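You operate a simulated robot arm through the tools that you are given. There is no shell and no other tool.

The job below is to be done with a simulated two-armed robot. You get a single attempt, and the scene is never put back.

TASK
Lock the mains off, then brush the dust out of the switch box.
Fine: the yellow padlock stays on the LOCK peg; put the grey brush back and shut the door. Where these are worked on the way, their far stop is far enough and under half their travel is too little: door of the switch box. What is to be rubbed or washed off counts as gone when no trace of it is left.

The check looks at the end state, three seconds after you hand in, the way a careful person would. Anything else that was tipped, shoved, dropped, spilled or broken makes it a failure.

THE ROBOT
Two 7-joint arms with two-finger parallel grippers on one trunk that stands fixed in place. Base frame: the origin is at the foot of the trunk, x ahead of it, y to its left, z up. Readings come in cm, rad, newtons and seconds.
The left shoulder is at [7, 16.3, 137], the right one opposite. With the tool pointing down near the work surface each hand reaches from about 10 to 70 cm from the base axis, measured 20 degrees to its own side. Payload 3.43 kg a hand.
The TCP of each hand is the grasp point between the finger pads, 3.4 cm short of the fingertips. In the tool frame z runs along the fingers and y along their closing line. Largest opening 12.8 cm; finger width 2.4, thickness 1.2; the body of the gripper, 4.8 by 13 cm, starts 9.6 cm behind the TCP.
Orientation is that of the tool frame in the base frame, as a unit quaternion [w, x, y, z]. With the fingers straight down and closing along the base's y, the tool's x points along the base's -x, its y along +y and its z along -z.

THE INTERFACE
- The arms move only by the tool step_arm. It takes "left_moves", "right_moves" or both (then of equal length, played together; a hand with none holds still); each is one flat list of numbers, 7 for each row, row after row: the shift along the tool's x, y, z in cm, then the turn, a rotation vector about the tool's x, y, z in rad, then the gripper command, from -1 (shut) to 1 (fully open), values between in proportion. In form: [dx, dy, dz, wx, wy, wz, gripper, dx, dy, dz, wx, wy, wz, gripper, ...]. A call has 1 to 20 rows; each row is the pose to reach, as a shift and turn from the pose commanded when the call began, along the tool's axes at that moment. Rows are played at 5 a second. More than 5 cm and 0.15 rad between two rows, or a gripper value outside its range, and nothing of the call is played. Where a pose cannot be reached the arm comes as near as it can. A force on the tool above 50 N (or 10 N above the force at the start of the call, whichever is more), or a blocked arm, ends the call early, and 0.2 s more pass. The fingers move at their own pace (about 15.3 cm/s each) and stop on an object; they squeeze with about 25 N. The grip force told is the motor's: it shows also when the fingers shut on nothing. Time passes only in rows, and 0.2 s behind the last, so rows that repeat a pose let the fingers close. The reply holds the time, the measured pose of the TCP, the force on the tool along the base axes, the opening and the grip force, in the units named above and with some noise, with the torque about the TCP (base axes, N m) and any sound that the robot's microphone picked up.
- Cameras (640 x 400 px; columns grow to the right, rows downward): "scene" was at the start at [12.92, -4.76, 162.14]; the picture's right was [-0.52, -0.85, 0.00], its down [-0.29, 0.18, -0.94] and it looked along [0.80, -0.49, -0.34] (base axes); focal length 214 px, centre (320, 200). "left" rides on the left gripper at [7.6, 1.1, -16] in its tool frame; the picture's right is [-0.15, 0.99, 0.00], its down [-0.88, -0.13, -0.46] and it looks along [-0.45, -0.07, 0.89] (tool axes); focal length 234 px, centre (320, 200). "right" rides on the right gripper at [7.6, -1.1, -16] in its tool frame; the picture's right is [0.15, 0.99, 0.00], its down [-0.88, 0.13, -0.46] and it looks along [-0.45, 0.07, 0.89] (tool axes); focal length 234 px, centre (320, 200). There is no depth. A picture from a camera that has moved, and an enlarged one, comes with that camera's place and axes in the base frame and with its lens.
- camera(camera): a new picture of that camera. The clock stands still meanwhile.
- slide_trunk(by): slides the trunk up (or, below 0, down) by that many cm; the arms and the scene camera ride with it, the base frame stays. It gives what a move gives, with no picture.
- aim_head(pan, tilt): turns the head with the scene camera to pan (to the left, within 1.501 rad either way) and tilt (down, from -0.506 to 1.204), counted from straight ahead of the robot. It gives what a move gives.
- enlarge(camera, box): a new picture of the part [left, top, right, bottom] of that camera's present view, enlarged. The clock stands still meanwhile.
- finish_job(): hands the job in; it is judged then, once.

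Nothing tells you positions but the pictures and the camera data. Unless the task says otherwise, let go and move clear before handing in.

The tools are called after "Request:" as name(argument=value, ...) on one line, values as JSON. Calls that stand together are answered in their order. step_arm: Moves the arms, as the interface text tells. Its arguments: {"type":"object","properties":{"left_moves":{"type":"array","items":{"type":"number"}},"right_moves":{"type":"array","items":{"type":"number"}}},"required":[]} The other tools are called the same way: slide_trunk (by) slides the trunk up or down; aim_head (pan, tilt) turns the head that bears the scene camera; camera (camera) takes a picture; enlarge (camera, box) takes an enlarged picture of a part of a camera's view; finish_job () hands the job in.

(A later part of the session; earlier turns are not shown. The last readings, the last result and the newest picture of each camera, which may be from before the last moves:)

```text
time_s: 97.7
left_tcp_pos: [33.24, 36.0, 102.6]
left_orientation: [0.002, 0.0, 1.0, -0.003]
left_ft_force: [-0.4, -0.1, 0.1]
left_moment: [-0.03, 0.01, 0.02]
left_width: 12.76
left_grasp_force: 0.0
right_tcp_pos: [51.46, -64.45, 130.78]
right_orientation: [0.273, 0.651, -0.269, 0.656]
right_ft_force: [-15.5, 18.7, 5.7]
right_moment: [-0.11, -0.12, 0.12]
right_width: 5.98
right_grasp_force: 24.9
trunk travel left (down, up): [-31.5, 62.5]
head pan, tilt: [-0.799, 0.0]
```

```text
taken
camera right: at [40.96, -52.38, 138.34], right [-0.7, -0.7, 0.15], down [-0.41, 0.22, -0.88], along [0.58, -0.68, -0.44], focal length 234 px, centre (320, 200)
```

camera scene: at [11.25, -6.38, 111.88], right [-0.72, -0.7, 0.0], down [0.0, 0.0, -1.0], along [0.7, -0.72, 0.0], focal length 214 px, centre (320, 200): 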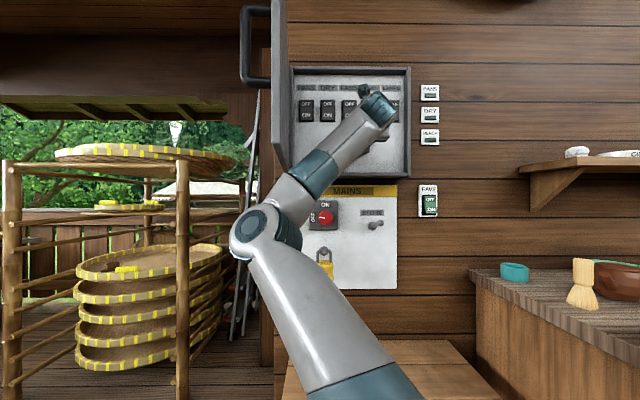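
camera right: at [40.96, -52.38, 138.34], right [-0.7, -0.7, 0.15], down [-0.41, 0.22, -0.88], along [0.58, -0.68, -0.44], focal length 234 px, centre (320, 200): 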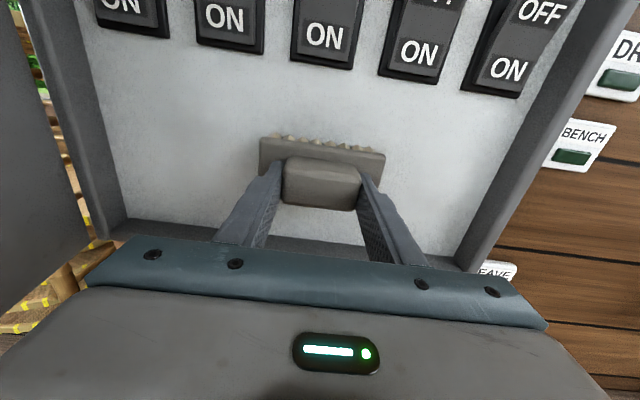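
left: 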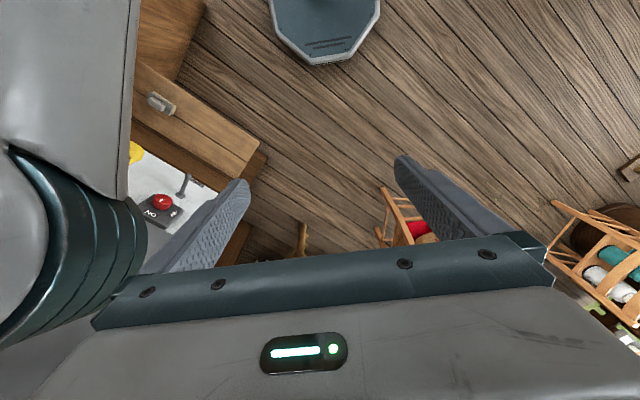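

Light contact of about 24 N. Sweeping side to side now.

Request:
step_arm(right_moves=[0, 2, -0.15, 0, 0, 0, -1, 0, 4, -0.15, 0, 0, 0, -1, 0, 6, -0.15, 0, 0, 0, -1, 0, 8, -0.15, 0, 0, 0, -1, 0, 6, -0.15, 0, 0, 0, -1, 0, 4, -0.15, 0, 0, 0, -1, 0, 2, -0.15, 0, 0, 0, -1, 0, 0, -0.15, 0, 0, 0, -1, 0, -2, -0.15, 0, 0, 0, -1, 0, -4, -0.15, 0, 0, 0, -1, 0, -6, -0.15, 0, 0, 0, -1, 0, -8, -0.15, 0, 0, 0, -1])

Request:
camera(camera="right")

Request:
camera(camera="scene")

```text
time_s: 100.3
left_tcp_pos: [33.08, 36.0, 102.66]
left_orientation: [0.001, 0.0, 1.0, -0.001]
left_ft_force: [1.1, 0.2, -0.5]
left_moment: [0.0, -0.02, 0.04]
left_width: 12.77
left_grasp_force: 0.1
right_tcp_pos: [56.97, -58.88, 130.51]
right_orientation: [0.272, 0.652, -0.269, 0.654]
right_ft_force: [-21.2, 12.7, -1.6]
right_moment: [-0.15, -0.07, -0.69]
right_width: 5.93
right_grasp_force: 25.3
trunk travel left (down, up): [-31.5, 62.5]
head pan, tilt: [-0.799, 0.0]
```

```text
taken
camera right: at [46.55, -46.83, 138.13], right [-0.7, -0.7, 0.15], down [-0.41, 0.23, -0.88], along [0.58, -0.68, -0.45], focal length 234 px, centre (320, 200)
```

right: 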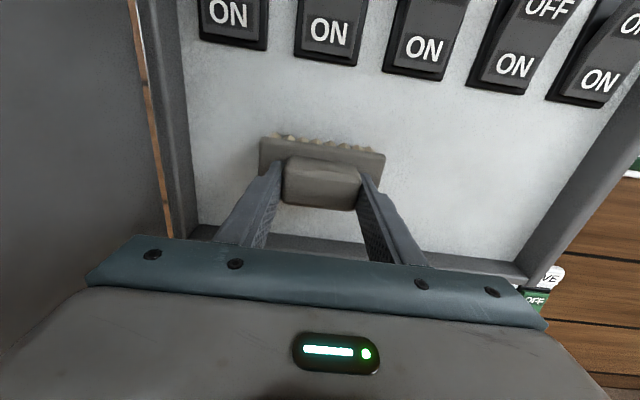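

```text
taken
camera scene: at [10.89, -6.13, 111.93], right [-0.72, -0.7, 0.0], down [0.0, 0.0, -1.0], along [0.7, -0.72, 0.0], focal length 214 px, centre (320, 200)
```

scene: 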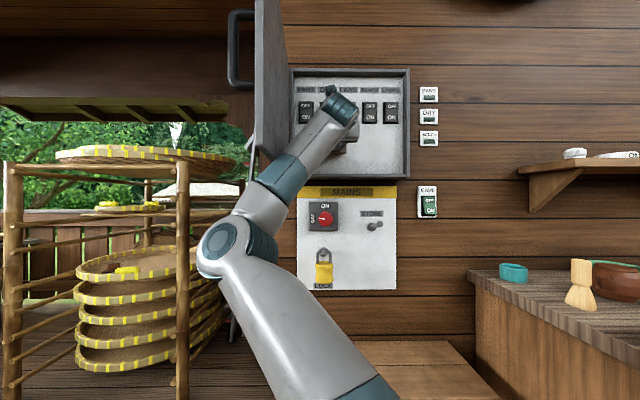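

The visible part behind looks clean. I'll sweep back to the right a bit lower.

Request:
step_arm(right_moves=[-1.2, 1, 0, 0, 0, 0, -1, -2.4, 2, 0, 0, 0, 0, -1, -2.4, 4, 0, 0, 0, 0, -1, -2.4, 6, 0, 0, 0, 0, -1, -2.4, 8, 0, 0, 0, 0, -1, -2.4, 10, 0, 0, 0, 0, -1, -2.4, 12, 0, 0, 0, 0, -1, -2.4, 14, 0, 0, 0, 0, -1, -2.4, 16, 0, 0, 0, 0, -1])

Request:
camera(camera="right")

Request:
enlarge(camera="scene", box=[240, 50, 430, 190])

```text
time_s: 102.3
left_tcp_pos: [33.38, 35.93, 102.65]
left_orientation: [0.002, 0.0, 1.0, -0.002]
left_ft_force: [-0.1, -0.6, -0.1]
left_moment: [0.03, 0.0, 0.04]
left_width: 12.78
left_grasp_force: 0.1
right_tcp_pos: [45.79, -70.13, 128.14]
right_orientation: [0.27, 0.653, -0.269, 0.654]
right_ft_force: [-12.3, 19.2, -1.6]
right_moment: [0.21, -0.19, 0.71]
right_width: 5.97
right_grasp_force: 25.1
trunk travel left (down, up): [-31.5, 62.5]
head pan, tilt: [-0.799, 0.0]
```

```text
taken
camera right: at [35.28, -58.11, 135.63], right [-0.7, -0.7, 0.15], down [-0.41, 0.23, -0.88], along [0.58, -0.68, -0.45], focal length 234 px, centre (320, 200)
```

right: 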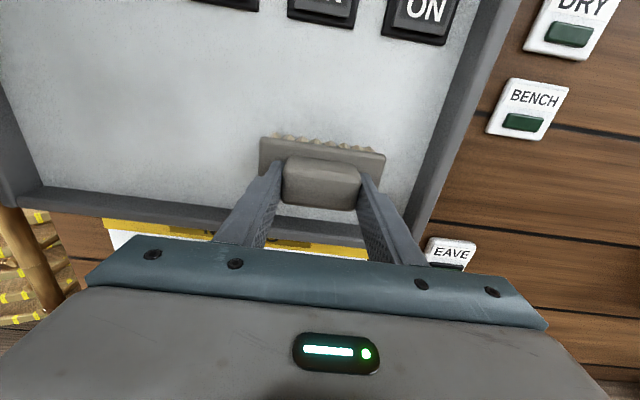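

```text
2.86 times, centred on (335, 120) of scene
camera zoom: at [11.0, -6.04, 111.93], right [-0.72, -0.7, 0.0], down [0.0, 0.0, -1.0], along [0.7, -0.72, 0.0], focal length 613 px, centre (277, 429)
```

zoom: 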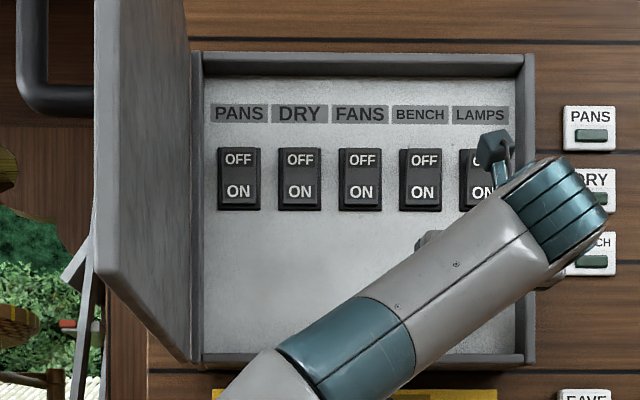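

Request:
step_arm(right_moves=[2, -1, 0, 0, 0, 0, -1, 4, -2, 0, 0, 0, 0, -1, 4, -4, 0, 0, 0, 0, -1, 4, -6, 0, 0, 0, 0, -1, 4, -8, 0, 0, 0, 0, -1, 4, -10, 0, 0, 0, 0, -1, 4, -12, 0, 0, 0, 0, -1, 4, -14, 0, 0, 0, 0, -1, 2, -14, 0, 0, 0, 0, -1, 1, -12, 0, 0, 0, 0, -1, 1, -10, 0, 0, 0, 0, -1, 1, -8, 0, 0, 0, 0, -1, 1, -6, 0, 0, 0, 0, -1, 1, -4, 0, 0, 0, 0, -1])

Request:
step_arm(right_moves=[0, 0, -3, 0, 0, 0, -1, 0, 0, -6, 0, 0, 0, -1, 0, 0, -9.5, 0, 0, 0, -1])

Request:
camera(camera="right")

Request:
enlarge(camera="right", box=[100, 0, 520, 240])

Request:
camera(camera="scene")

```text
time_s: 105.3
left_tcp_pos: [33.4, 35.96, 102.53]
left_orientation: [0.001, 0.001, 1.0, -0.002]
left_ft_force: [0.5, 0.5, 0.3]
left_moment: [0.0, -0.02, 0.01]
left_width: 12.81
left_grasp_force: 0.1
right_tcp_pos: [48.57, -67.34, 129.24]
right_orientation: [0.271, 0.652, -0.269, 0.654]
right_ft_force: [-12.7, 21.7, -1.6]
right_moment: [0.31, -0.14, 0.63]
right_width: 5.95
right_grasp_force: 25.3
trunk travel left (down, up): [-31.5, 62.5]
head pan, tilt: [-0.799, 0.0]
```

```text
time_s: 106.1
left_tcp_pos: [33.45, 35.64, 102.66]
left_orientation: [0.001, 0.0, 1.0, -0.001]
left_ft_force: [-0.2, 0.3, 0.0]
left_moment: [0.02, -0.03, 0.04]
left_width: 12.81
left_grasp_force: 0.0
right_tcp_pos: [41.8, -60.8, 128.83]
right_orientation: [0.271, 0.653, -0.271, 0.653]
right_ft_force: [-0.3, 0.5, -1.1]
right_moment: [0.07, 0.1, 0.0]
right_width: 5.95
right_grasp_force: 24.8
trunk travel left (down, up): [-31.5, 62.5]
head pan, tilt: [-0.799, 0.0]
```

```text
taken
camera right: at [31.43, -48.86, 136.49], right [-0.7, -0.7, 0.15], down [-0.42, 0.23, -0.88], along [0.58, -0.68, -0.45], focal length 234 px, centre (320, 200)
```

right: 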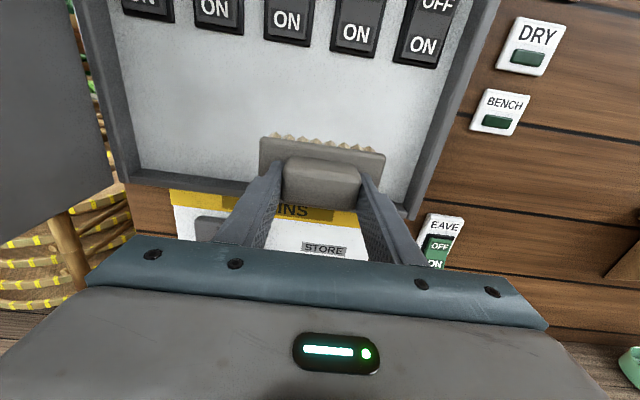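

```text
1.52 times, centred on (310, 120) of right
camera zoom: at [31.43, -48.86, 136.49], right [-0.7, -0.7, 0.15], down [-0.42, 0.23, -0.88], along [0.58, -0.68, -0.45], focal length 357 px, centre (335, 322)
```

zoom: 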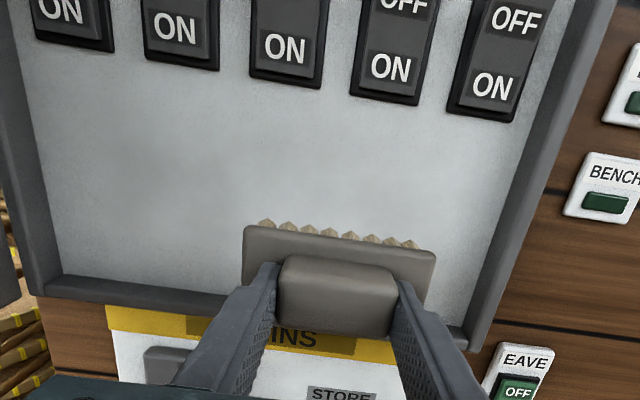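

```text
taken
camera scene: at [11.16, -6.32, 111.9], right [-0.72, -0.7, 0.0], down [0.0, 0.0, -1.0], along [0.7, -0.72, 0.0], focal length 214 px, centre (320, 200)
```

scene: 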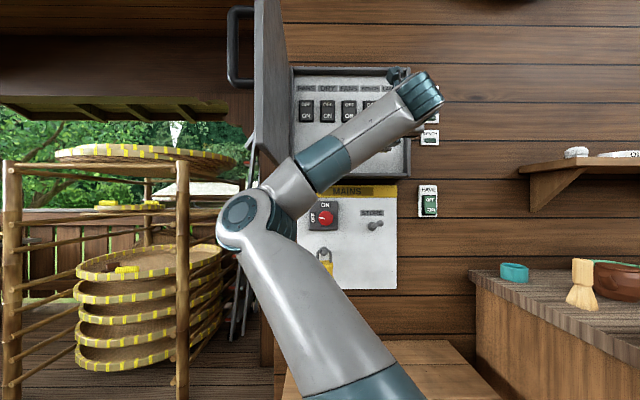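

The plate looks clean from here. I'll lower the trunk and check the whole plate from the hand camera before putting the brush back.

Request:
slide_trunk(by=-12.5)

Request:
enlarge(camera="right", box=[100, 0, 520, 170])

```text
time_s: 107.7
left_tcp_pos: [33.52, 35.67, 90.2]
left_orientation: [0.001, -0.001, 1.0, -0.001]
left_ft_force: [0.0, -0.7, 0.6]
left_moment: [0.02, -0.01, -0.04]
left_width: 12.8
left_grasp_force: 0.0
right_tcp_pos: [41.81, -60.91, 116.25]
right_orientation: [0.27, 0.654, -0.269, 0.653]
right_ft_force: [0.4, -0.6, -1.5]
right_moment: [0.05, 0.05, 0.0]
right_width: 5.96
right_grasp_force: 25.1
trunk travel left (down, up): [-19.0, 75.0]
head pan, tilt: [-0.799, 0.0]
```

```text
1.52 times, centred on (310, 85) of right
camera zoom: at [31.54, -48.91, 123.97], right [-0.7, -0.7, 0.15], down [-0.42, 0.23, -0.88], along [0.58, -0.68, -0.45], focal length 357 px, centre (335, 375)
```

zoom: 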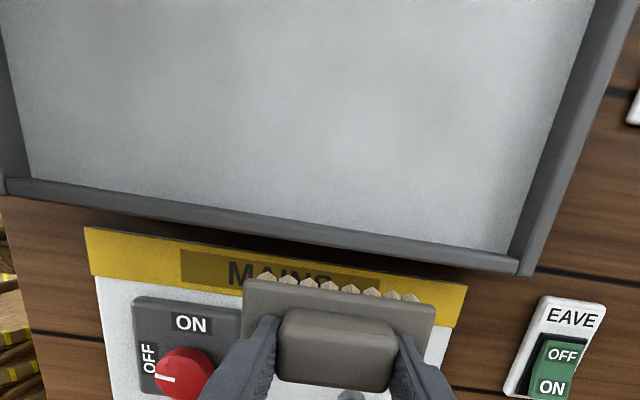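

The dust is gone. Now I'll retrace the path: back off, lower, and roll the hand back to its earlier orientation.

Request:
step_arm(right_moves=[0, -1, -3, 0, 0, 0, -1, -2, -2, -5.4, 0, 0, 0, -1, -6, -2.9, -5.4, 0, 0, 0, -1, -10, -2.9, -5.4, 0, 0, 0, -1, -14, -2.9, -5.4, 0, 0, 0, -1, -18.5, -2.9, -5.4, 0, 0, 0, -1])

Request:
step_arm(right_moves=[0, 0, 0, 0, 0, 0.143, -1, 0, 0, 0, 0, 0, 0.286, -1, 0, 0, 0, 0, 0, 0.429, -1, 0, 0, 0, 0, 0, 0.572, -1, 0, 0, 0, 0, 0, 0.715, -1, 0, 0, 0, 0, 0, 0.858, -1, 0, 0, 0, 0, 0, 1.0, -1, 0, 0, 0, 0, 0, 1.143, -1, 0, 0, 0, 0, 0, 1.286, -1, 0, 0, 0, 0, 0, 1.429, -1, 0, 0, 0, 0, 0, 1.571, -1])

Request:
step_arm(right_moves=[0, 0, 0, 0, 0, 0.143, -1, 0, 0, 0, 0, 0, 0.286, -1, 0, 0, 0, 0, 0, 0.429, -1, 0, 0, 0, 0, 0, 0.572, -1, 0, 0, 0, 0, 0, 0.715, -1, 0, 0, 0, 0, 0, 0.858, -1, 0, 0, 0, 0, 0, 1.0, -1, 0, 0, 0, 0, 0, 1.143, -1, 0, 0, 0, 0, 0, 1.286, -1, 0, 0, 0, 0, 0, 1.429, -1, 0, 0, 0, 0, 0, 1.571, -1])

Request:
aim_head(pan=-0.799, tilt=0.3)

Request:
camera(camera="scene")

Request:
camera(camera="right")

```text
time_s: 109.1
left_tcp_pos: [33.58, 35.6, 90.26]
left_orientation: [0.0, 0.0, 1.0, 0.0]
left_ft_force: [0.4, 0.3, -0.6]
left_moment: [0.01, 0.02, 0.0]
left_width: 12.82
left_grasp_force: 0.0
right_tcp_pos: [40.22, -55.31, 97.97]
right_orientation: [0.272, 0.654, -0.269, 0.652]
right_ft_force: [0.0, 0.1, -0.7]
right_moment: [0.09, 0.07, 0.04]
right_width: 5.93
right_grasp_force: 25.1
trunk travel left (down, up): [-19.0, 75.0]
head pan, tilt: [-0.799, 0.0]
```

```text
time_s: 111.5
left_tcp_pos: [33.34, 35.76, 90.16]
left_orientation: [0.001, 0.0, 1.0, -0.001]
left_ft_force: [-0.3, 0.5, -0.6]
left_moment: [0.03, -0.01, 0.0]
left_width: 12.78
left_grasp_force: 0.0
right_tcp_pos: [40.18, -55.01, 97.82]
right_orientation: [0.271, -0.271, 0.654, -0.653]
right_ft_force: [-0.2, 0.3, -2.1]
right_moment: [0.05, 0.02, 0.01]
right_width: 5.95
right_grasp_force: 24.8
trunk travel left (down, up): [-19.0, 75.0]
head pan, tilt: [-0.799, 0.0]
```

```text
time_s: 113.9
left_tcp_pos: [33.41, 35.66, 90.14]
left_orientation: [0.001, 0.001, 1.0, -0.001]
left_ft_force: [0.8, -0.2, -0.4]
left_moment: [0.01, -0.01, -0.02]
left_width: 12.82
left_grasp_force: 0.1
right_tcp_pos: [40.29, -55.11, 97.82]
right_orientation: [0.653, 0.271, 0.653, -0.271]
right_ft_force: [-0.1, 0.1, -1.1]
right_moment: [0.02, 0.08, -0.02]
right_width: 5.95
right_grasp_force: 24.8
trunk travel left (down, up): [-19.0, 75.0]
head pan, tilt: [-0.799, 0.0]
```

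```text
time_s: 114.7
left_tcp_pos: [33.46, 35.72, 90.28]
left_orientation: [0.001, 0.0, 1.0, -0.001]
left_ft_force: [0.5, 0.3, -0.4]
left_moment: [-0.01, -0.04, -0.01]
left_width: 12.81
left_grasp_force: 0.0
right_tcp_pos: [40.24, -55.05, 97.72]
right_orientation: [0.653, 0.269, 0.654, -0.271]
right_ft_force: [-0.4, -0.5, -1.4]
right_moment: [0.05, 0.02, 0.01]
right_width: 5.92
right_grasp_force: 24.6
trunk travel left (down, up): [-19.0, 75.0]
head pan, tilt: [-0.799, 0.3]
```

```text
taken
camera scene: at [11.46, -6.6, 96.62], right [-0.72, -0.7, 0.0], down [-0.21, 0.21, -0.96], along [0.67, -0.68, -0.3], focal length 214 px, centre (320, 200)
```

scene: 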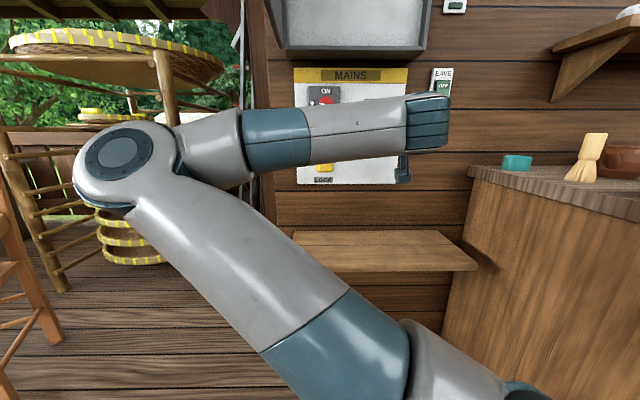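

```text
taken
camera right: at [28.15, -44.66, 90.27], right [0.7, 0.7, -0.15], down [-0.23, 0.42, 0.88], along [0.68, -0.58, 0.45], focal length 234 px, centre (320, 200)
```

right: 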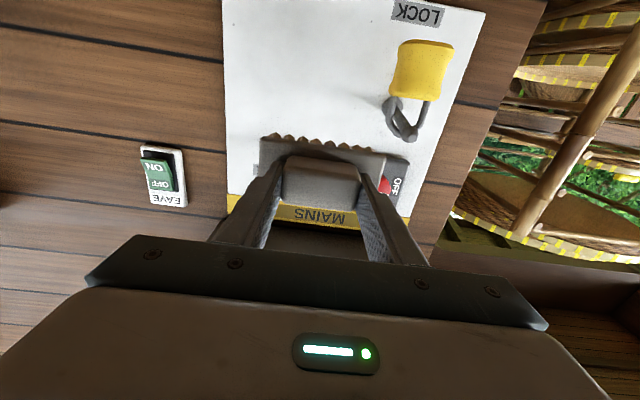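

Back at the known pose with the brush firmly held. Now over to the bench spot, turning to point down.

Request:
step_arm(right_moves=[1.5, -1.7, 1.06, 0, 0.131, 0, -1, 3.0, -3.4, 2.1, 0, 0.262, 0, -1, 4.5, -5.1, 3.2, 0, 0.393, 0, -1, 6, -6.8, 4.25, 0, 0.524, 0, -1, 8, -8.5, 5.3, 0, 0.655, 0, -1, 10, -10.2, 6.4, 0, 0.785, 0, -1, 12, -11.9, 7.4, 0, 0.916, 0, -1, 14, -13.6, 8.5, 0, 1.047, 0, -1, 16, -15.3, 9.55, 0, 1.178, 0, -1, 18, -17, 10.6, 0, 1.309, 0, -1, 20, -18.7, 11.7, 0, 1.44, 0, -1, 21.6, -20.34, 12.75, 0, 1.571, 0, -1])

Request:
camera(camera="right")

Request:
enlarge(camera="scene", box=[370, 150, 490, 272])

```text
time_s: 117.3
left_tcp_pos: [33.58, 35.45, 90.19]
left_orientation: [0.001, 0.0, 1.0, 0.0]
left_ft_force: [0.2, -0.7, -0.3]
left_moment: [0.02, 0.02, 0.02]
left_width: 12.78
left_grasp_force: 0.1
right_tcp_pos: [34.8, -78.51, 76.18]
right_orientation: [-0.002, 0.382, 0.924, 0.0]
right_ft_force: [0.1, 0.7, -2.1]
right_moment: [-0.01, 0.05, -0.03]
right_width: 5.92
right_grasp_force: 25.4
trunk travel left (down, up): [-19.0, 75.0]
head pan, tilt: [-0.799, 0.3]
```

```text
taken
camera right: at [28.74, -74.03, 92.24], right [0.6, 0.8, 0.0], down [0.72, -0.53, 0.45], along [0.36, -0.27, -0.89], focal length 234 px, centre (320, 200)
```

right: 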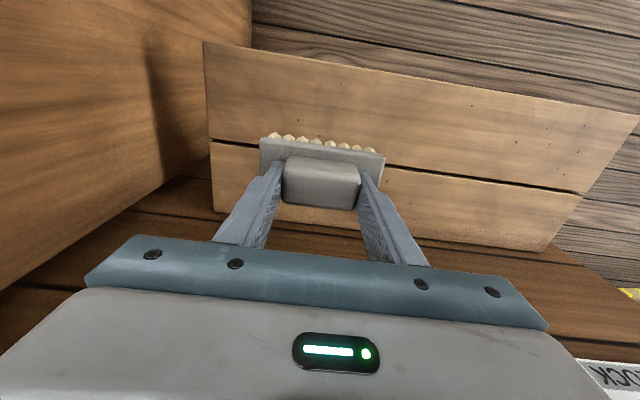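

```text
3.28 times, centred on (430, 211) of scene
camera zoom: at [11.47, -6.69, 96.6], right [-0.72, -0.7, 0.0], down [-0.21, 0.21, -0.95], along [0.67, -0.68, -0.3], focal length 703 px, centre (-41, 164)
```

zoom: 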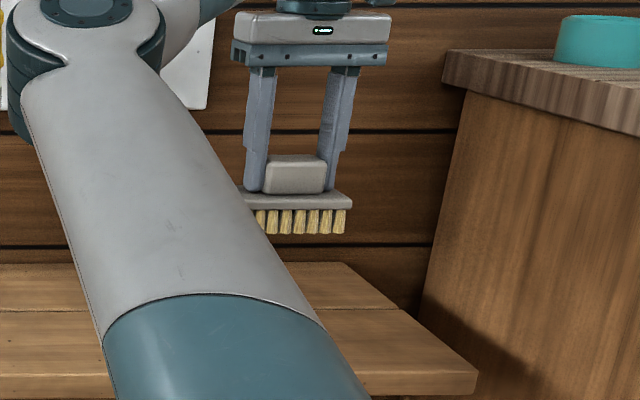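

Request:
step_arm(right_moves=[0, 0, 3.5, 0, 0, 0, -1, 0, 0, 7, 0, 0, 0, -1, 0, 0, 9.5, 0, 0, 0, -1, 0, 0, 10.3, 0, 0, 0, -1, 0, 0, 10.7, 0, 0, 0, -1])

Request:
enlarge(camera="scene", box=[370, 190, 490, 272])

```text
time_s: 118.5
left_tcp_pos: [33.6, 35.65, 90.16]
left_orientation: [0.001, 0.0, 1.0, -0.001]
left_ft_force: [1.6, 0.1, 0.6]
left_moment: [0.03, -0.02, -0.02]
left_width: 12.81
left_grasp_force: 0.1
right_tcp_pos: [34.87, -78.44, 65.63]
right_orientation: [-0.002, 0.383, 0.924, -0.001]
right_ft_force: [1.9, 0.1, -0.9]
right_moment: [0.01, 0.02, 0.01]
right_width: 5.94
right_grasp_force: 25.1
trunk travel left (down, up): [-19.0, 75.0]
head pan, tilt: [-0.799, 0.3]
```

```text
4.88 times, centred on (430, 231) of scene
camera zoom: at [11.46, -6.62, 96.61], right [-0.72, -0.7, 0.0], down [-0.21, 0.21, -0.96], along [0.67, -0.68, -0.3], focal length 1046 px, centre (-217, 49)
```

zoom: 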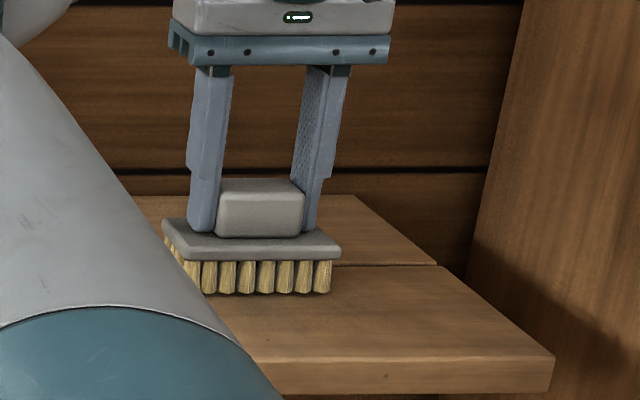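

Request:
step_arm(right_moves=[0, 0, 0.2, 0, 0, 0, -1, 0, 0, 0.4, 0, 0, 0, -1])

```text
time_s: 119.1
left_tcp_pos: [33.63, 35.68, 90.23]
left_orientation: [0.001, 0.001, 1.0, 0.0]
left_ft_force: [-0.9, 0.8, 0.2]
left_moment: [0.01, 0.01, -0.04]
left_width: 12.77
left_grasp_force: 0.0
right_tcp_pos: [34.87, -78.4, 65.26]
right_orientation: [-0.001, 0.383, 0.924, 0.0]
right_ft_force: [0.1, -0.9, -1.2]
right_moment: [0.0, -0.01, 0.0]
right_width: 5.92
right_grasp_force: 25.0
trunk travel left (down, up): [-19.0, 75.0]
head pan, tilt: [-0.799, 0.3]
```

Request:
step_arm(right_moves=[0, 0, 0.2, 0, 0, 0, -1, 0, 0, 0.4, 0, 0, 0, -1])

```text
time_s: 119.7
left_tcp_pos: [33.58, 35.75, 90.27]
left_orientation: [0.0, -0.001, 1.0, -0.001]
left_ft_force: [-0.3, 0.0, 0.1]
left_moment: [-0.02, -0.02, -0.04]
left_width: 12.78
left_grasp_force: 0.0
right_tcp_pos: [34.83, -78.44, 65.16]
right_orientation: [0.002, 0.382, 0.924, -0.002]
right_ft_force: [4.8, -5.7, 22.3]
right_moment: [0.3, -0.14, 0.0]
right_width: 5.96
right_grasp_force: 25.3
trunk travel left (down, up): [-19.0, 75.0]
head pan, tilt: [-0.799, 0.3]
```

The brush is on the bench. Ease off, open, and rise away.

Request:
step_arm(right_moves=[0, 0, -0.25, 0, 0, 0, -1, 0, 0, -0.25, 0, 0, 0, 0, 0, 0, -0.25, 0, 0, 0, 0.3, 0, 0, -0.25, 0, 0, 0, 0.4, 0, 0, -3, 0, 0, 0, 0.4, 0, 0, -7, 0, 0, 0, 0.4, 0, 0, -11, 0, 0, 0, 0.4])

Request:
camera(camera="right")

Request:
camera(camera="scene")

```text
time_s: 121.3
left_tcp_pos: [33.6, 35.72, 90.16]
left_orientation: [0.001, 0.0, 1.0, -0.001]
left_ft_force: [-0.4, -0.6, 0.2]
left_moment: [-0.03, -0.02, 0.01]
left_width: 12.79
left_grasp_force: 0.1
right_tcp_pos: [34.75, -78.25, 75.82]
right_orientation: [0.0, 0.383, 0.924, 0.0]
right_ft_force: [0.8, -0.3, 0.7]
right_moment: [-0.01, -0.03, 0.01]
right_width: 9.0
right_grasp_force: 0.1
trunk travel left (down, up): [-19.0, 75.0]
head pan, tilt: [-0.799, 0.3]
```

```text
taken
camera right: at [28.72, -73.72, 91.84], right [0.6, 0.8, 0.0], down [0.72, -0.53, 0.46], along [0.37, -0.27, -0.89], focal length 234 px, centre (320, 200)
```

right: 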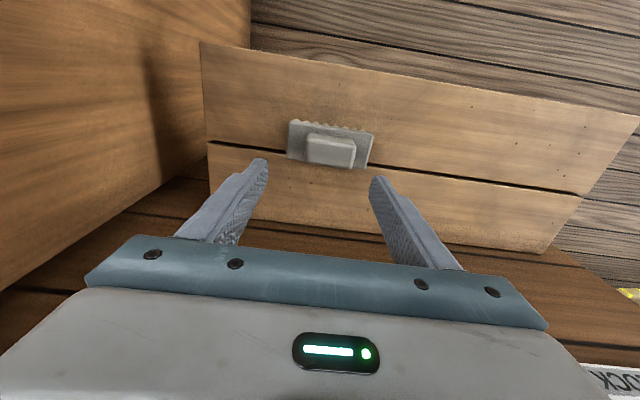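

```text
taken
camera scene: at [11.43, -6.57, 96.61], right [-0.72, -0.7, 0.0], down [-0.21, 0.21, -0.96], along [0.67, -0.68, -0.3], focal length 214 px, centre (320, 200)
```

scene: 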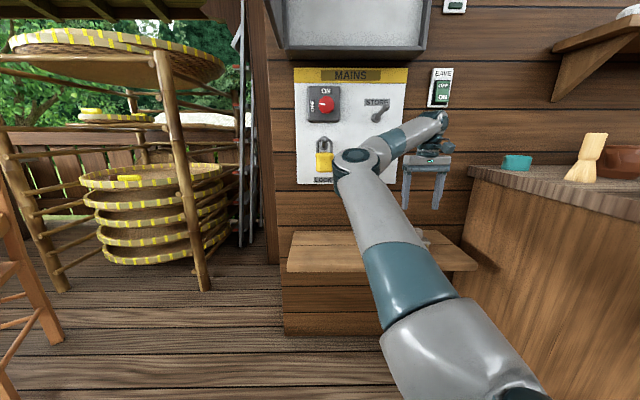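

The brush is back within a few mm of its original place. Next is closing the door: I'll return the right hand, fingers closed, to the wall-facing pose and then pass under the door to its outer (left) side.

Request:
step_arm(right_moves=[-1.05, 1.72, -1.8, 0, -0.131, 0, 0.4, -2.1, 3.45, -3.6, 0, -0.262, 0, 0, -3.1, 5.17, -5.4, 0, -0.393, 0, -1, -4.2, 6.9, -7.2, 0, -0.524, 0, -1, -5.2, 8.6, -9, 0, -0.655, 0, -1, -4, 10.3, -10.8, 0, -0.785, 0, -1, -2.5, 12.1, -12.6, 0, -0.916, 0, -1, 0, 13.8, -14.4, 0, -1.047, 0, -1, 3, 15.5, -16.2, 0, -1.178, 0, -1, 6, 17.2, -18, 0, -1.309, 0, -1, 9.5, 19, -19.8, 0, -1.44, 0, -1, 12.5, 20.4, -21.9, 0, -1.571, 0, -1])

Request:
enlarge(camera="scene", box=[370, 210, 470, 272])

```text
time_s: 123.9
left_tcp_pos: [33.5, 35.68, 90.09]
left_orientation: [0.001, 0.0, 1.0, -0.001]
left_ft_force: [0.3, 0.4, 0.3]
left_moment: [-0.03, -0.01, 0.01]
left_width: 12.81
left_grasp_force: 0.0
right_tcp_pos: [40.33, -55.13, 97.61]
right_orientation: [0.654, 0.27, 0.653, -0.271]
right_ft_force: [-0.8, -0.2, 0.0]
right_moment: [0.02, 0.0, 0.0]
right_width: 0.0
right_grasp_force: 25.1
trunk travel left (down, up): [-19.0, 75.0]
head pan, tilt: [-0.799, 0.3]
```

```text
6.40 times, centred on (420, 241) of scene
camera zoom: at [11.45, -6.56, 96.62], right [-0.72, -0.7, 0.0], down [-0.21, 0.21, -0.96], along [0.67, -0.68, -0.3], focal length 1373 px, centre (-320, -62)
```

zoom: 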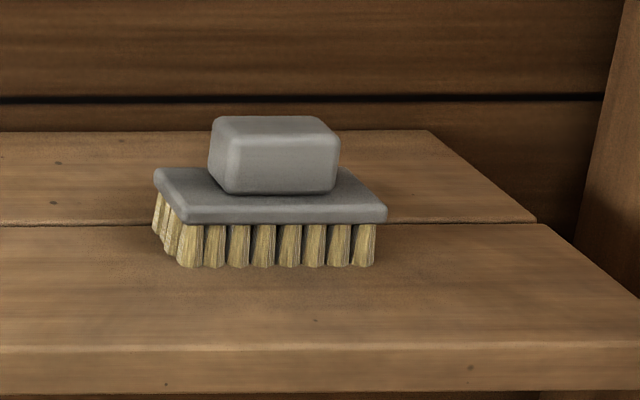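

The brush sits about 1 cm from where it stood, on the same spot of the bench. Now swinging the hand under the door to its left side.

Request:
step_arm(right_moves=[0, 3.045, -1.55, 0.12, 0, 0, -1, 0, 6.09, -3.1, 0.24, 0, 0, -1, 0, 9.135, -4.65, 0.36, 0, 0, -1, 0, 12.18, -6.2, 0.48, 0, 0, -1, 0, 15.225, -7.75, 0.6, 0, 0, -1, 0, 18.27, -9.3, 0.72, 0, 0, -1, 0, 21.3, -10.85, 0.84, 0, 0, -1, 0, 24.36, -12.4, 0.96, 0, 0, -1, 0, 27.4, -13.95, 1.08, 0, 0, -1, 0, 30.45, -15.5, 1.2, 0, 0, -1])

Request:
aim_head(pan=-0.799, tilt=0.1)

Request:
camera(camera="scene")

Request:
camera(camera="right")

```text
time_s: 126.1
left_tcp_pos: [33.53, 35.69, 90.12]
left_orientation: [0.002, 0.0, 1.0, -0.001]
left_ft_force: [0.0, 0.2, -0.6]
left_moment: [0.02, -0.03, -0.03]
left_width: 12.79
left_grasp_force: 0.0
right_tcp_pos: [45.26, -23.45, 97.87]
right_orientation: [-0.386, -0.589, -0.388, 0.595]
right_ft_force: [0.0, 0.0, 0.2]
right_moment: [0.0, 0.0, -0.03]
right_width: 0.0
right_grasp_force: 24.9
right hand out of reach, approached as far as the arm can: row 8, 9, 10
trunk travel left (down, up): [-19.0, 75.0]
head pan, tilt: [-0.799, 0.3]
```

```text
time_s: 126.8
left_tcp_pos: [33.62, 35.67, 90.21]
left_orientation: [0.001, 0.0, 1.0, -0.001]
left_ft_force: [0.5, 0.1, 0.1]
left_moment: [-0.03, 0.01, 0.01]
left_width: 12.81
left_grasp_force: 0.0
right_tcp_pos: [45.44, -23.47, 97.79]
right_orientation: [-0.386, -0.589, -0.388, 0.595]
right_ft_force: [1.2, 0.5, 0.2]
right_moment: [0.01, -0.01, -0.03]
right_width: 0.0
right_grasp_force: 25.3
trunk travel left (down, up): [-19.0, 75.0]
head pan, tilt: [-0.799, 0.099]
```

```text
taken
camera scene: at [11.37, -6.5, 98.47], right [-0.72, -0.7, 0.0], down [-0.07, 0.07, -0.99], along [0.69, -0.71, -0.1], focal length 214 px, centre (320, 200)
```

scene: 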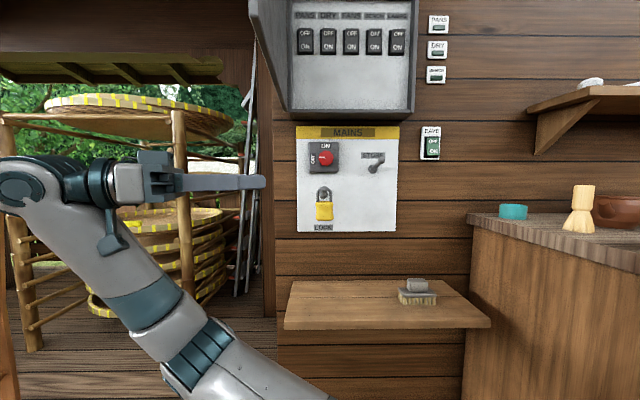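

```text
taken
camera right: at [50.76, -8.48, 90.25], right [0.91, -0.4, -0.15], down [0.31, 0.37, 0.88], along [-0.29, -0.84, 0.45], focal length 234 px, centre (320, 200)
```

right: 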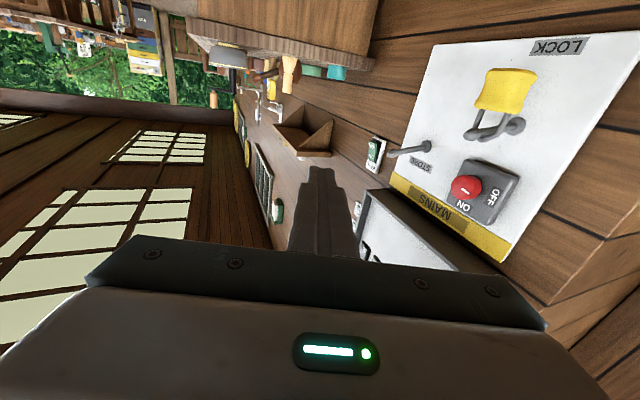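

The arm can't get far enough left of the door from here. I'll use the left arm for the first push instead: first the right hand goes back in front of the panel and lower, out of the door's sweep.

Request:
step_arm(right_moves=[1, 0.81, 3.1, -0.12, 0, 0, -1, 2, 1.62, 6.2, -0.24, 0, 0, -1, 3, 2.43, 9.3, -0.36, 0, 0, -1, 4, 3.24, 12.4, -0.48, 0, 0, -1, 5, 4.05, 15.5, -0.6, 0, 0, -1, 7, 4.86, 18.6, -0.72, 0, 0, -1, 9, 5.67, 21.7, -0.84, 0, 0, -1, 11, 6.48, 24.8, -0.96, 0, 0, -1, 13, 7.3, 27.9, -1.08, 0, 0, -1, 15, 8.1, 31, -1.2, 0, 0, -1])

Request:
camera(camera="scene")

```text
time_s: 129.0
left_tcp_pos: [33.53, 35.6, 90.14]
left_orientation: [0.0, -0.001, 1.0, 0.0]
left_ft_force: [0.2, 0.3, -0.1]
left_moment: [0.01, -0.04, 0.03]
left_width: 12.79
left_grasp_force: 0.0
right_tcp_pos: [44.21, -58.54, 86.28]
right_orientation: [0.652, 0.27, 0.655, -0.27]
right_ft_force: [0.0, -0.2, -0.5]
right_moment: [-0.03, 0.01, 0.02]
right_width: 0.01
right_grasp_force: 25.1
right hand out of reach, approached as far as the arm can: row 8, 9, 10
trunk travel left (down, up): [-19.0, 75.0]
head pan, tilt: [-0.799, 0.099]
```

```text
taken
camera scene: at [11.35, -6.58, 98.48], right [-0.72, -0.7, 0.0], down [-0.07, 0.07, -0.99], along [0.69, -0.71, -0.1], focal length 214 px, centre (320, 200)
```

scene: 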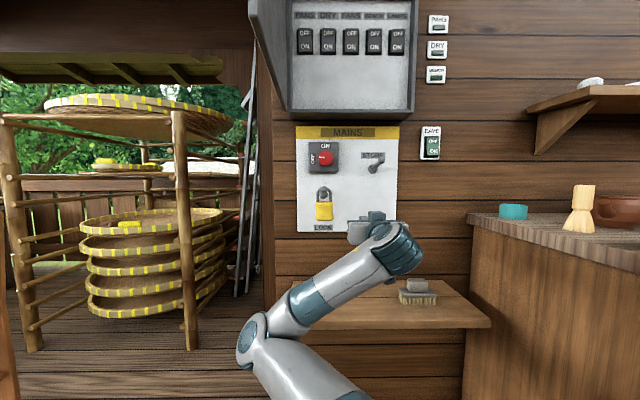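

The right arm is low and out of the sweep. I'll raise the trunk a bit, then bring the left hand up in front, fingers closed and pointing to the right, to push the door's outer face.

Request:
slide_trunk(by=21)

Request:
step_arm(left_moves=[-0.87, -2.97, -1.33, 0.131, 0, 0, -1, -1.75, -5.95, -2.67, 0.262, 0, 0, -1, -2.6, -8.9, -4, 0.393, 0, 0, -1, -3.5, -11.9, -5.3, 0.524, 0, 0, -1, -4.4, -14.9, -6.7, 0.655, 0, 0, -1, -5.25, -17.85, -8, 0.785, 0, 0, -1, -6.1, -20.8, -9.3, 0.916, 0, 0, -1, -7, -23.8, -10.7, 1.047, 0, 0, -1, -7.9, -26.8, -12, 1.178, 0, 0, -1, -8.75, -29.75, -13.3, 1.309, 0, 0, -1, -9.6, -32.7, -14.7, 1.44, 0, 0, -1, -10.5, -35.7, -16, 1.571, 0, 0, -1])

Request:
camera(camera="scene")

Request:
camera(camera="left")

```text
time_s: 131.2
left_tcp_pos: [33.65, 35.74, 111.21]
left_orientation: [0.0, 0.001, 1.0, -0.001]
left_ft_force: [-0.1, 0.5, -0.7]
left_moment: [0.0, -0.01, 0.01]
left_width: 12.82
left_grasp_force: 0.1
right_tcp_pos: [44.18, -58.42, 107.37]
right_orientation: [0.652, 0.27, 0.654, -0.271]
right_ft_force: [-0.2, -0.9, 0.5]
right_moment: [-0.02, -0.01, 0.02]
right_width: 0.0
right_grasp_force: 24.6
trunk travel left (down, up): [-40.0, 54.0]
head pan, tilt: [-0.799, 0.099]
```

```text
time_s: 133.8
left_tcp_pos: [44.09, -0.08, 127.18]
left_orientation: [0.0, 0.001, -0.706, 0.708]
left_ft_force: [-0.4, 0.6, 0.9]
left_moment: [-0.06, -0.02, 0.0]
left_width: 0.0
left_grasp_force: 25.3
right_tcp_pos: [44.21, -58.53, 107.3]
right_orientation: [0.652, 0.27, 0.655, -0.271]
right_ft_force: [-0.2, 0.8, -0.1]
right_moment: [0.02, 0.02, -0.01]
right_width: 0.01
right_grasp_force: 24.9
trunk travel left (down, up): [-40.0, 54.0]
head pan, tilt: [-0.799, 0.099]
```

```text
taken
camera scene: at [11.44, -6.58, 119.47], right [-0.72, -0.7, 0.0], down [-0.07, 0.07, -0.99], along [0.69, -0.71, -0.1], focal length 214 px, centre (320, 200)
```

scene: 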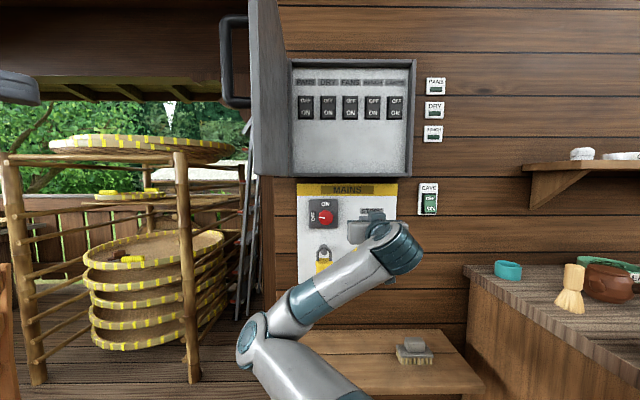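

```text
taken
camera left: at [36.48, 16.05, 125.93], right [0.15, 0.0, -0.99], down [0.88, 0.46, 0.13], along [0.45, -0.89, 0.07], focal length 234 px, centre (320, 200)
```

left: 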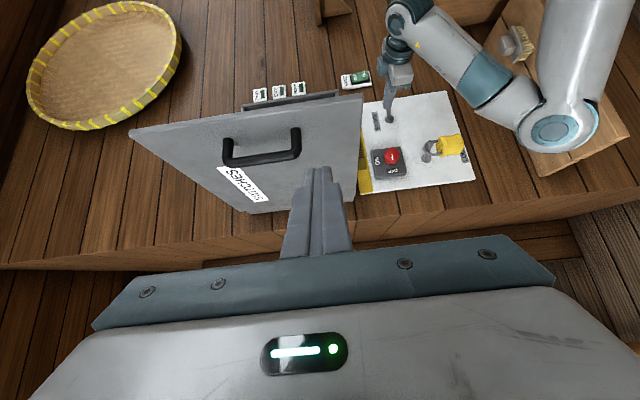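

The left hand points squarely at the door's outer face. Pushing now.

Request:
step_arm(left_moves=[-1, 0, 4, 0, 0, 0, -1, -1.9, 0, 8, 0, 0, 0, -1, -1.9, 0, 12, 0, 0, 0, -1, -1.9, 0, 16, 0, 0, 0, -1, -1.9, 0, 20, 0, 0, 0, -1, -1.9, 0, 23, 0, 0, 0, -1, -1.9, 0, 26, 0, 0, 0, -1, -1.9, 0, 29, 0, 0, 0, -1])

Request:
camera(camera="scene")

Request:
camera(camera="left")

```text
time_s: 135.7
left_tcp_pos: [45.84, -29.12, 127.2]
left_orientation: [0.0, 0.0, -0.707, 0.708]
left_ft_force: [-0.1, -0.5, 0.4]
left_moment: [0.0, -0.01, 0.01]
left_width: 0.0
left_grasp_force: 24.8
right_tcp_pos: [44.15, -58.52, 107.23]
right_orientation: [0.652, 0.27, 0.654, -0.27]
right_ft_force: [0.2, -0.2, -0.4]
right_moment: [0.0, -0.01, 0.01]
right_width: 0.0
right_grasp_force: 25.3
trunk travel left (down, up): [-40.0, 54.0]
head pan, tilt: [-0.799, 0.099]
```

```text
taken
camera scene: at [11.37, -6.6, 119.47], right [-0.72, -0.7, 0.0], down [-0.07, 0.07, -0.99], along [0.69, -0.71, -0.1], focal length 214 px, centre (320, 200)
```

scene: 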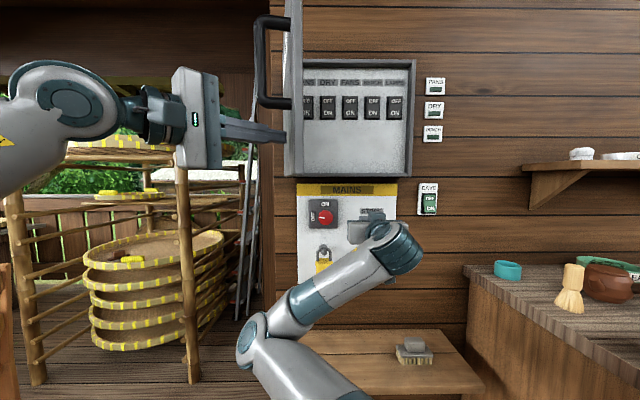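

```text
taken
camera left: at [38.41, -12.96, 125.99], right [0.15, 0.0, -0.99], down [0.88, 0.46, 0.13], along [0.45, -0.89, 0.07], focal length 234 px, centre (320, 200)
```

left: 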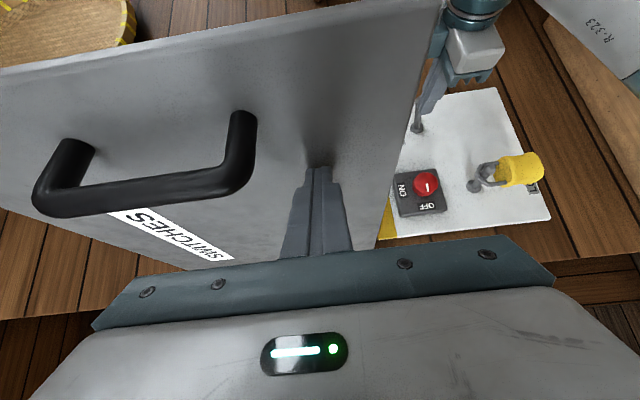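

The door is following. Continuing the push.

Request:
step_arm(left_moves=[0.5, 0, 3, 0, 0, 0, -1, 1, 0, 6, 0, 0, 0, -1, 1.5, 0, 9, 0, 0, 0, -1, 2, 0, 12, 0, 0, 0, -1, 2.5, 0, 15, 0, 0, 0, -1, 3, 0, 18, 0, 0, 0, -1])

Request:
camera(camera="scene")

Request:
camera(camera="left")

```text
time_s: 137.1
left_tcp_pos: [42.96, -47.29, 127.12]
left_orientation: [0.001, 0.0, 0.707, -0.707]
left_ft_force: [0.0, -1.4, -0.1]
left_moment: [0.03, 0.0, 0.02]
left_width: 0.0
left_grasp_force: 25.0
right_tcp_pos: [44.1, -58.49, 107.26]
right_orientation: [0.652, 0.271, 0.655, -0.271]
right_ft_force: [0.1, 0.6, -0.2]
right_moment: [0.0, -0.02, 0.04]
right_width: 0.0
right_grasp_force: 25.2
trunk travel left (down, up): [-40.0, 54.0]
head pan, tilt: [-0.799, 0.099]
```

```text
taken
camera scene: at [11.33, -6.62, 119.47], right [-0.72, -0.7, 0.0], down [-0.07, 0.07, -0.99], along [0.69, -0.71, -0.1], focal length 214 px, centre (320, 200)
```

scene: 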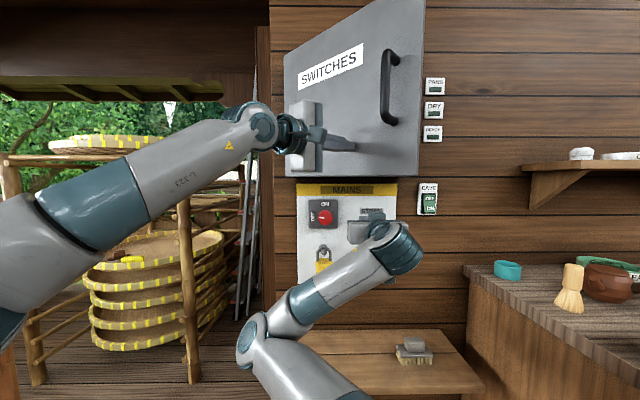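

```text
taken
camera left: at [35.36, -31.11, 125.92], right [0.15, 0.0, -0.99], down [0.88, 0.46, 0.13], along [0.45, -0.89, 0.07], focal length 234 px, centre (320, 200)
```

left: 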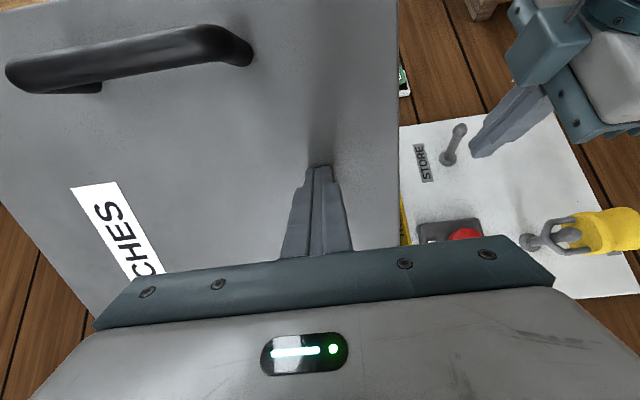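

Request:
step_arm(left_moves=[0, 0, 3, 0, 0, 0, -1, 0, 0, 6, 0, 0, 0, -1, 0, 0, 9, 0, 0, 0, -1, 0, 0, 12, 0, 0, 0, -1])

Request:
camera(camera="scene")

```text
time_s: 138.1
left_tcp_pos: [43.33, -49.93, 127.25]
left_orientation: [-0.001, 0.001, -0.706, 0.709]
left_ft_force: [-0.3, 0.6, 0.3]
left_moment: [0.0, -0.02, 0.0]
left_width: 0.0
left_grasp_force: 25.0
left hand out of reach, approached as far as the arm can: row 2, 3, 4
right_tcp_pos: [44.1, -58.45, 107.33]
right_orientation: [0.652, 0.27, 0.654, -0.271]
right_ft_force: [-0.6, 0.6, -0.6]
right_moment: [0.01, -0.02, 0.01]
right_width: 0.0
right_grasp_force: 24.8
trunk travel left (down, up): [-40.0, 54.0]
head pan, tilt: [-0.799, 0.099]
```

```text
taken
camera scene: at [11.41, -6.5, 119.47], right [-0.72, -0.7, 0.0], down [-0.07, 0.07, -0.99], along [0.69, -0.71, -0.1], focal length 214 px, centre (320, 200)
```

scene: 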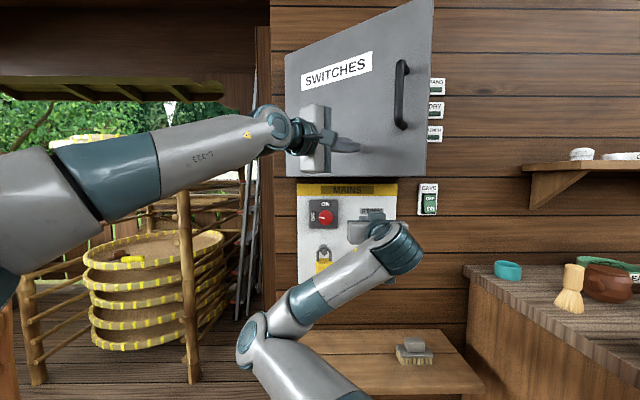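

The left arm has reached its limit with the door about two-thirds closed. I'll withdraw it to its stow position, then finish with the right hand.

Request:
step_arm(left_moves=[0, 0, -4, 0, 0, 0, -1, 0, 0, -8, 0, 0, 0, -1, 0, 0, -12, 0, 0, 0, -1, 0, 0, -16, 0, 0, 0, -1, 0, 0, -20, 0, 0, 0, -1, 0, 0, -24, 0, 0, 0, -1, 0, 0, -28, 0, 0, 0, -1, 0, 0, -32, 0, 0, 0, -1, 0, 0, -36, 0, 0, 0, -1, 0, 0, -40, 0, 0, 0, -1, 0, 0, -44, 0, 0, 0, -1, 0, 0, -48, 0, 0, 0, -1, 0, 0, -50, 0, 0, 0, -1])

Request:
step_arm(left_moves=[0.8, 1, -3, -0.131, 0, 0, -1, 1.6, 2, -6, -0.262, 0, 0, -1, 2.4, 3, -9, -0.393, 0, 0, -1, 3.2, 4, -12, -0.524, 0, 0, -1, 4, 5, -15, -0.655, 0, 0, -1, 4.8, 6, -18, -0.785, 0, 0, -1, 5.6, 7, -21, -0.916, 0, 0, -1, 6.4, 8, -24, -1.047, 0, 0, -1, 7.2, 9, -27, -1.178, 0, 0, -1, 8, 10, -30, -1.309, 0, 0, -1, 9, 11, -33, -1.44, 0, 0, -1, 9.5, 12, -35.5, -1.571, 0, 0, -1])

Request:
step_arm(right_moves=[0, 0, -2, 0.09, 0, 0, -1, 0, 0, -4, 0.19, 0, 0, -1, 0, 0, -6, 0.28, 0, 0, -1, 0, 0, -8, 0.38, 0, 0, -1, 0, 0, -10, 0.47, 0, 0, -1, 0, 0, -12, 0.56, 0, 0, -1, 0, 0, -12.5, 0.65, 0, 0, -1])

Request:
camera(camera="scene")

Request:
camera(camera="right")

```text
time_s: 140.8
left_tcp_pos: [42.56, 0.26, 127.05]
left_orientation: [0.0, 0.0, -0.706, 0.708]
left_ft_force: [0.1, -0.7, -0.8]
left_moment: [0.02, 0.02, -0.01]
left_width: 0.0
left_grasp_force: 25.4
right_tcp_pos: [44.12, -58.44, 107.43]
right_orientation: [0.652, 0.27, 0.655, -0.27]
right_ft_force: [0.6, -1.3, 0.8]
right_moment: [-0.02, -0.01, -0.01]
right_width: 0.01
right_grasp_force: 25.4
trunk travel left (down, up): [-40.0, 54.0]
head pan, tilt: [-0.799, 0.099]
```

```text
time_s: 143.4
left_tcp_pos: [34.47, 34.2, 113.6]
left_orientation: [0.0, 0.0, 1.0, -0.002]
left_ft_force: [0.2, 0.7, 0.3]
left_moment: [-0.02, 0.04, 0.0]
left_width: 0.01
left_grasp_force: 24.6
left hand out of reach, approached as far as the arm can: row 12
right_tcp_pos: [44.27, -58.34, 107.16]
right_orientation: [0.651, 0.27, 0.655, -0.271]
right_ft_force: [0.4, 0.2, -0.9]
right_moment: [-0.01, 0.01, -0.02]
right_width: 0.02
right_grasp_force: 24.9
trunk travel left (down, up): [-40.0, 54.0]
head pan, tilt: [-0.799, 0.099]
```

```text
time_s: 145.1
left_tcp_pos: [34.42, 34.15, 113.74]
left_orientation: [0.001, 0.0, 1.0, -0.002]
left_ft_force: [-0.2, 2.0, 1.3]
left_moment: [0.01, -0.01, 0.0]
left_width: 0.0
left_grasp_force: 25.2
right_tcp_pos: [36.68, -49.74, 108.17]
right_orientation: [0.531, 0.466, 0.532, -0.466]
right_ft_force: [0.5, -0.1, -0.1]
right_moment: [0.01, 0.0, 0.01]
right_width: 0.01
right_grasp_force: 25.2
right hand out of reach, approached as far as the arm can: row 1, 2, 3, 4, 5, 6, 7
trunk travel left (down, up): [-40.0, 54.0]
head pan, tilt: [-0.799, 0.099]
```

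```text
taken
camera scene: at [11.39, -6.52, 119.48], right [-0.72, -0.7, 0.0], down [-0.07, 0.07, -0.99], along [0.69, -0.71, -0.1], focal length 214 px, centre (320, 200)
```

scene: 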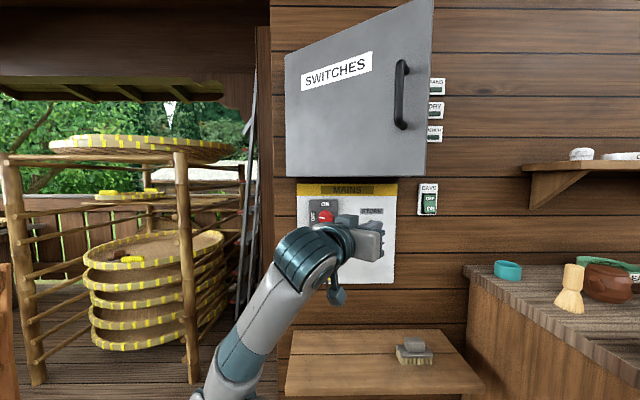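

```text
taken
camera right: at [33.48, -34.15, 100.68], right [0.98, 0.13, -0.15], down [0.07, 0.47, 0.88], along [0.18, -0.88, 0.45], focal length 234 px, centre (320, 200)
```

right: 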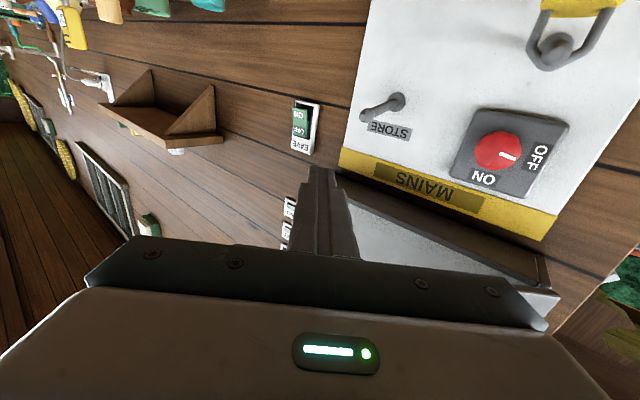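

The right hand is now on the robot's side of the door, but close to its face. I'll back off a little before raising it to pushing height.

Request:
step_arm(right_moves=[0, 0.1, -1.6, 0.05, 0, 0, -1, 0, 0.2, -3.2, 0.1, 0, 0, -1, 0, 0.37, -4.8, 0.15, 0, 0, -1])

Request:
camera(camera="right")

```text
time_s: 145.8
left_tcp_pos: [34.26, 34.18, 113.53]
left_orientation: [0.001, 0.0, 1.0, -0.001]
left_ft_force: [0.7, 0.4, 0.3]
left_moment: [0.0, 0.03, -0.02]
left_width: 0.02
left_grasp_force: 25.3
right_tcp_pos: [36.45, -44.8, 108.22]
right_orientation: [-0.495, -0.503, -0.497, 0.505]
right_ft_force: [0.1, -0.3, -0.3]
right_moment: [-0.01, -0.01, 0.01]
right_width: 0.01
right_grasp_force: 24.6
trunk travel left (down, up): [-40.0, 54.0]
head pan, tilt: [-0.799, 0.099]
```

```text
taken
camera right: at [35.58, -28.9, 100.68], right [0.99, -0.02, -0.15], down [0.14, 0.45, 0.88], along [0.05, -0.89, 0.45], focal length 234 px, centre (320, 200)
```

right: 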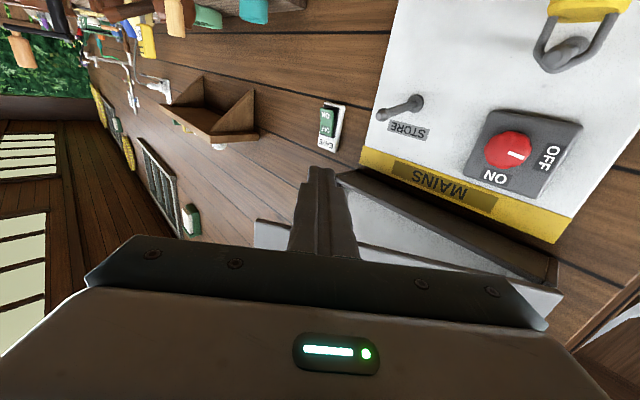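

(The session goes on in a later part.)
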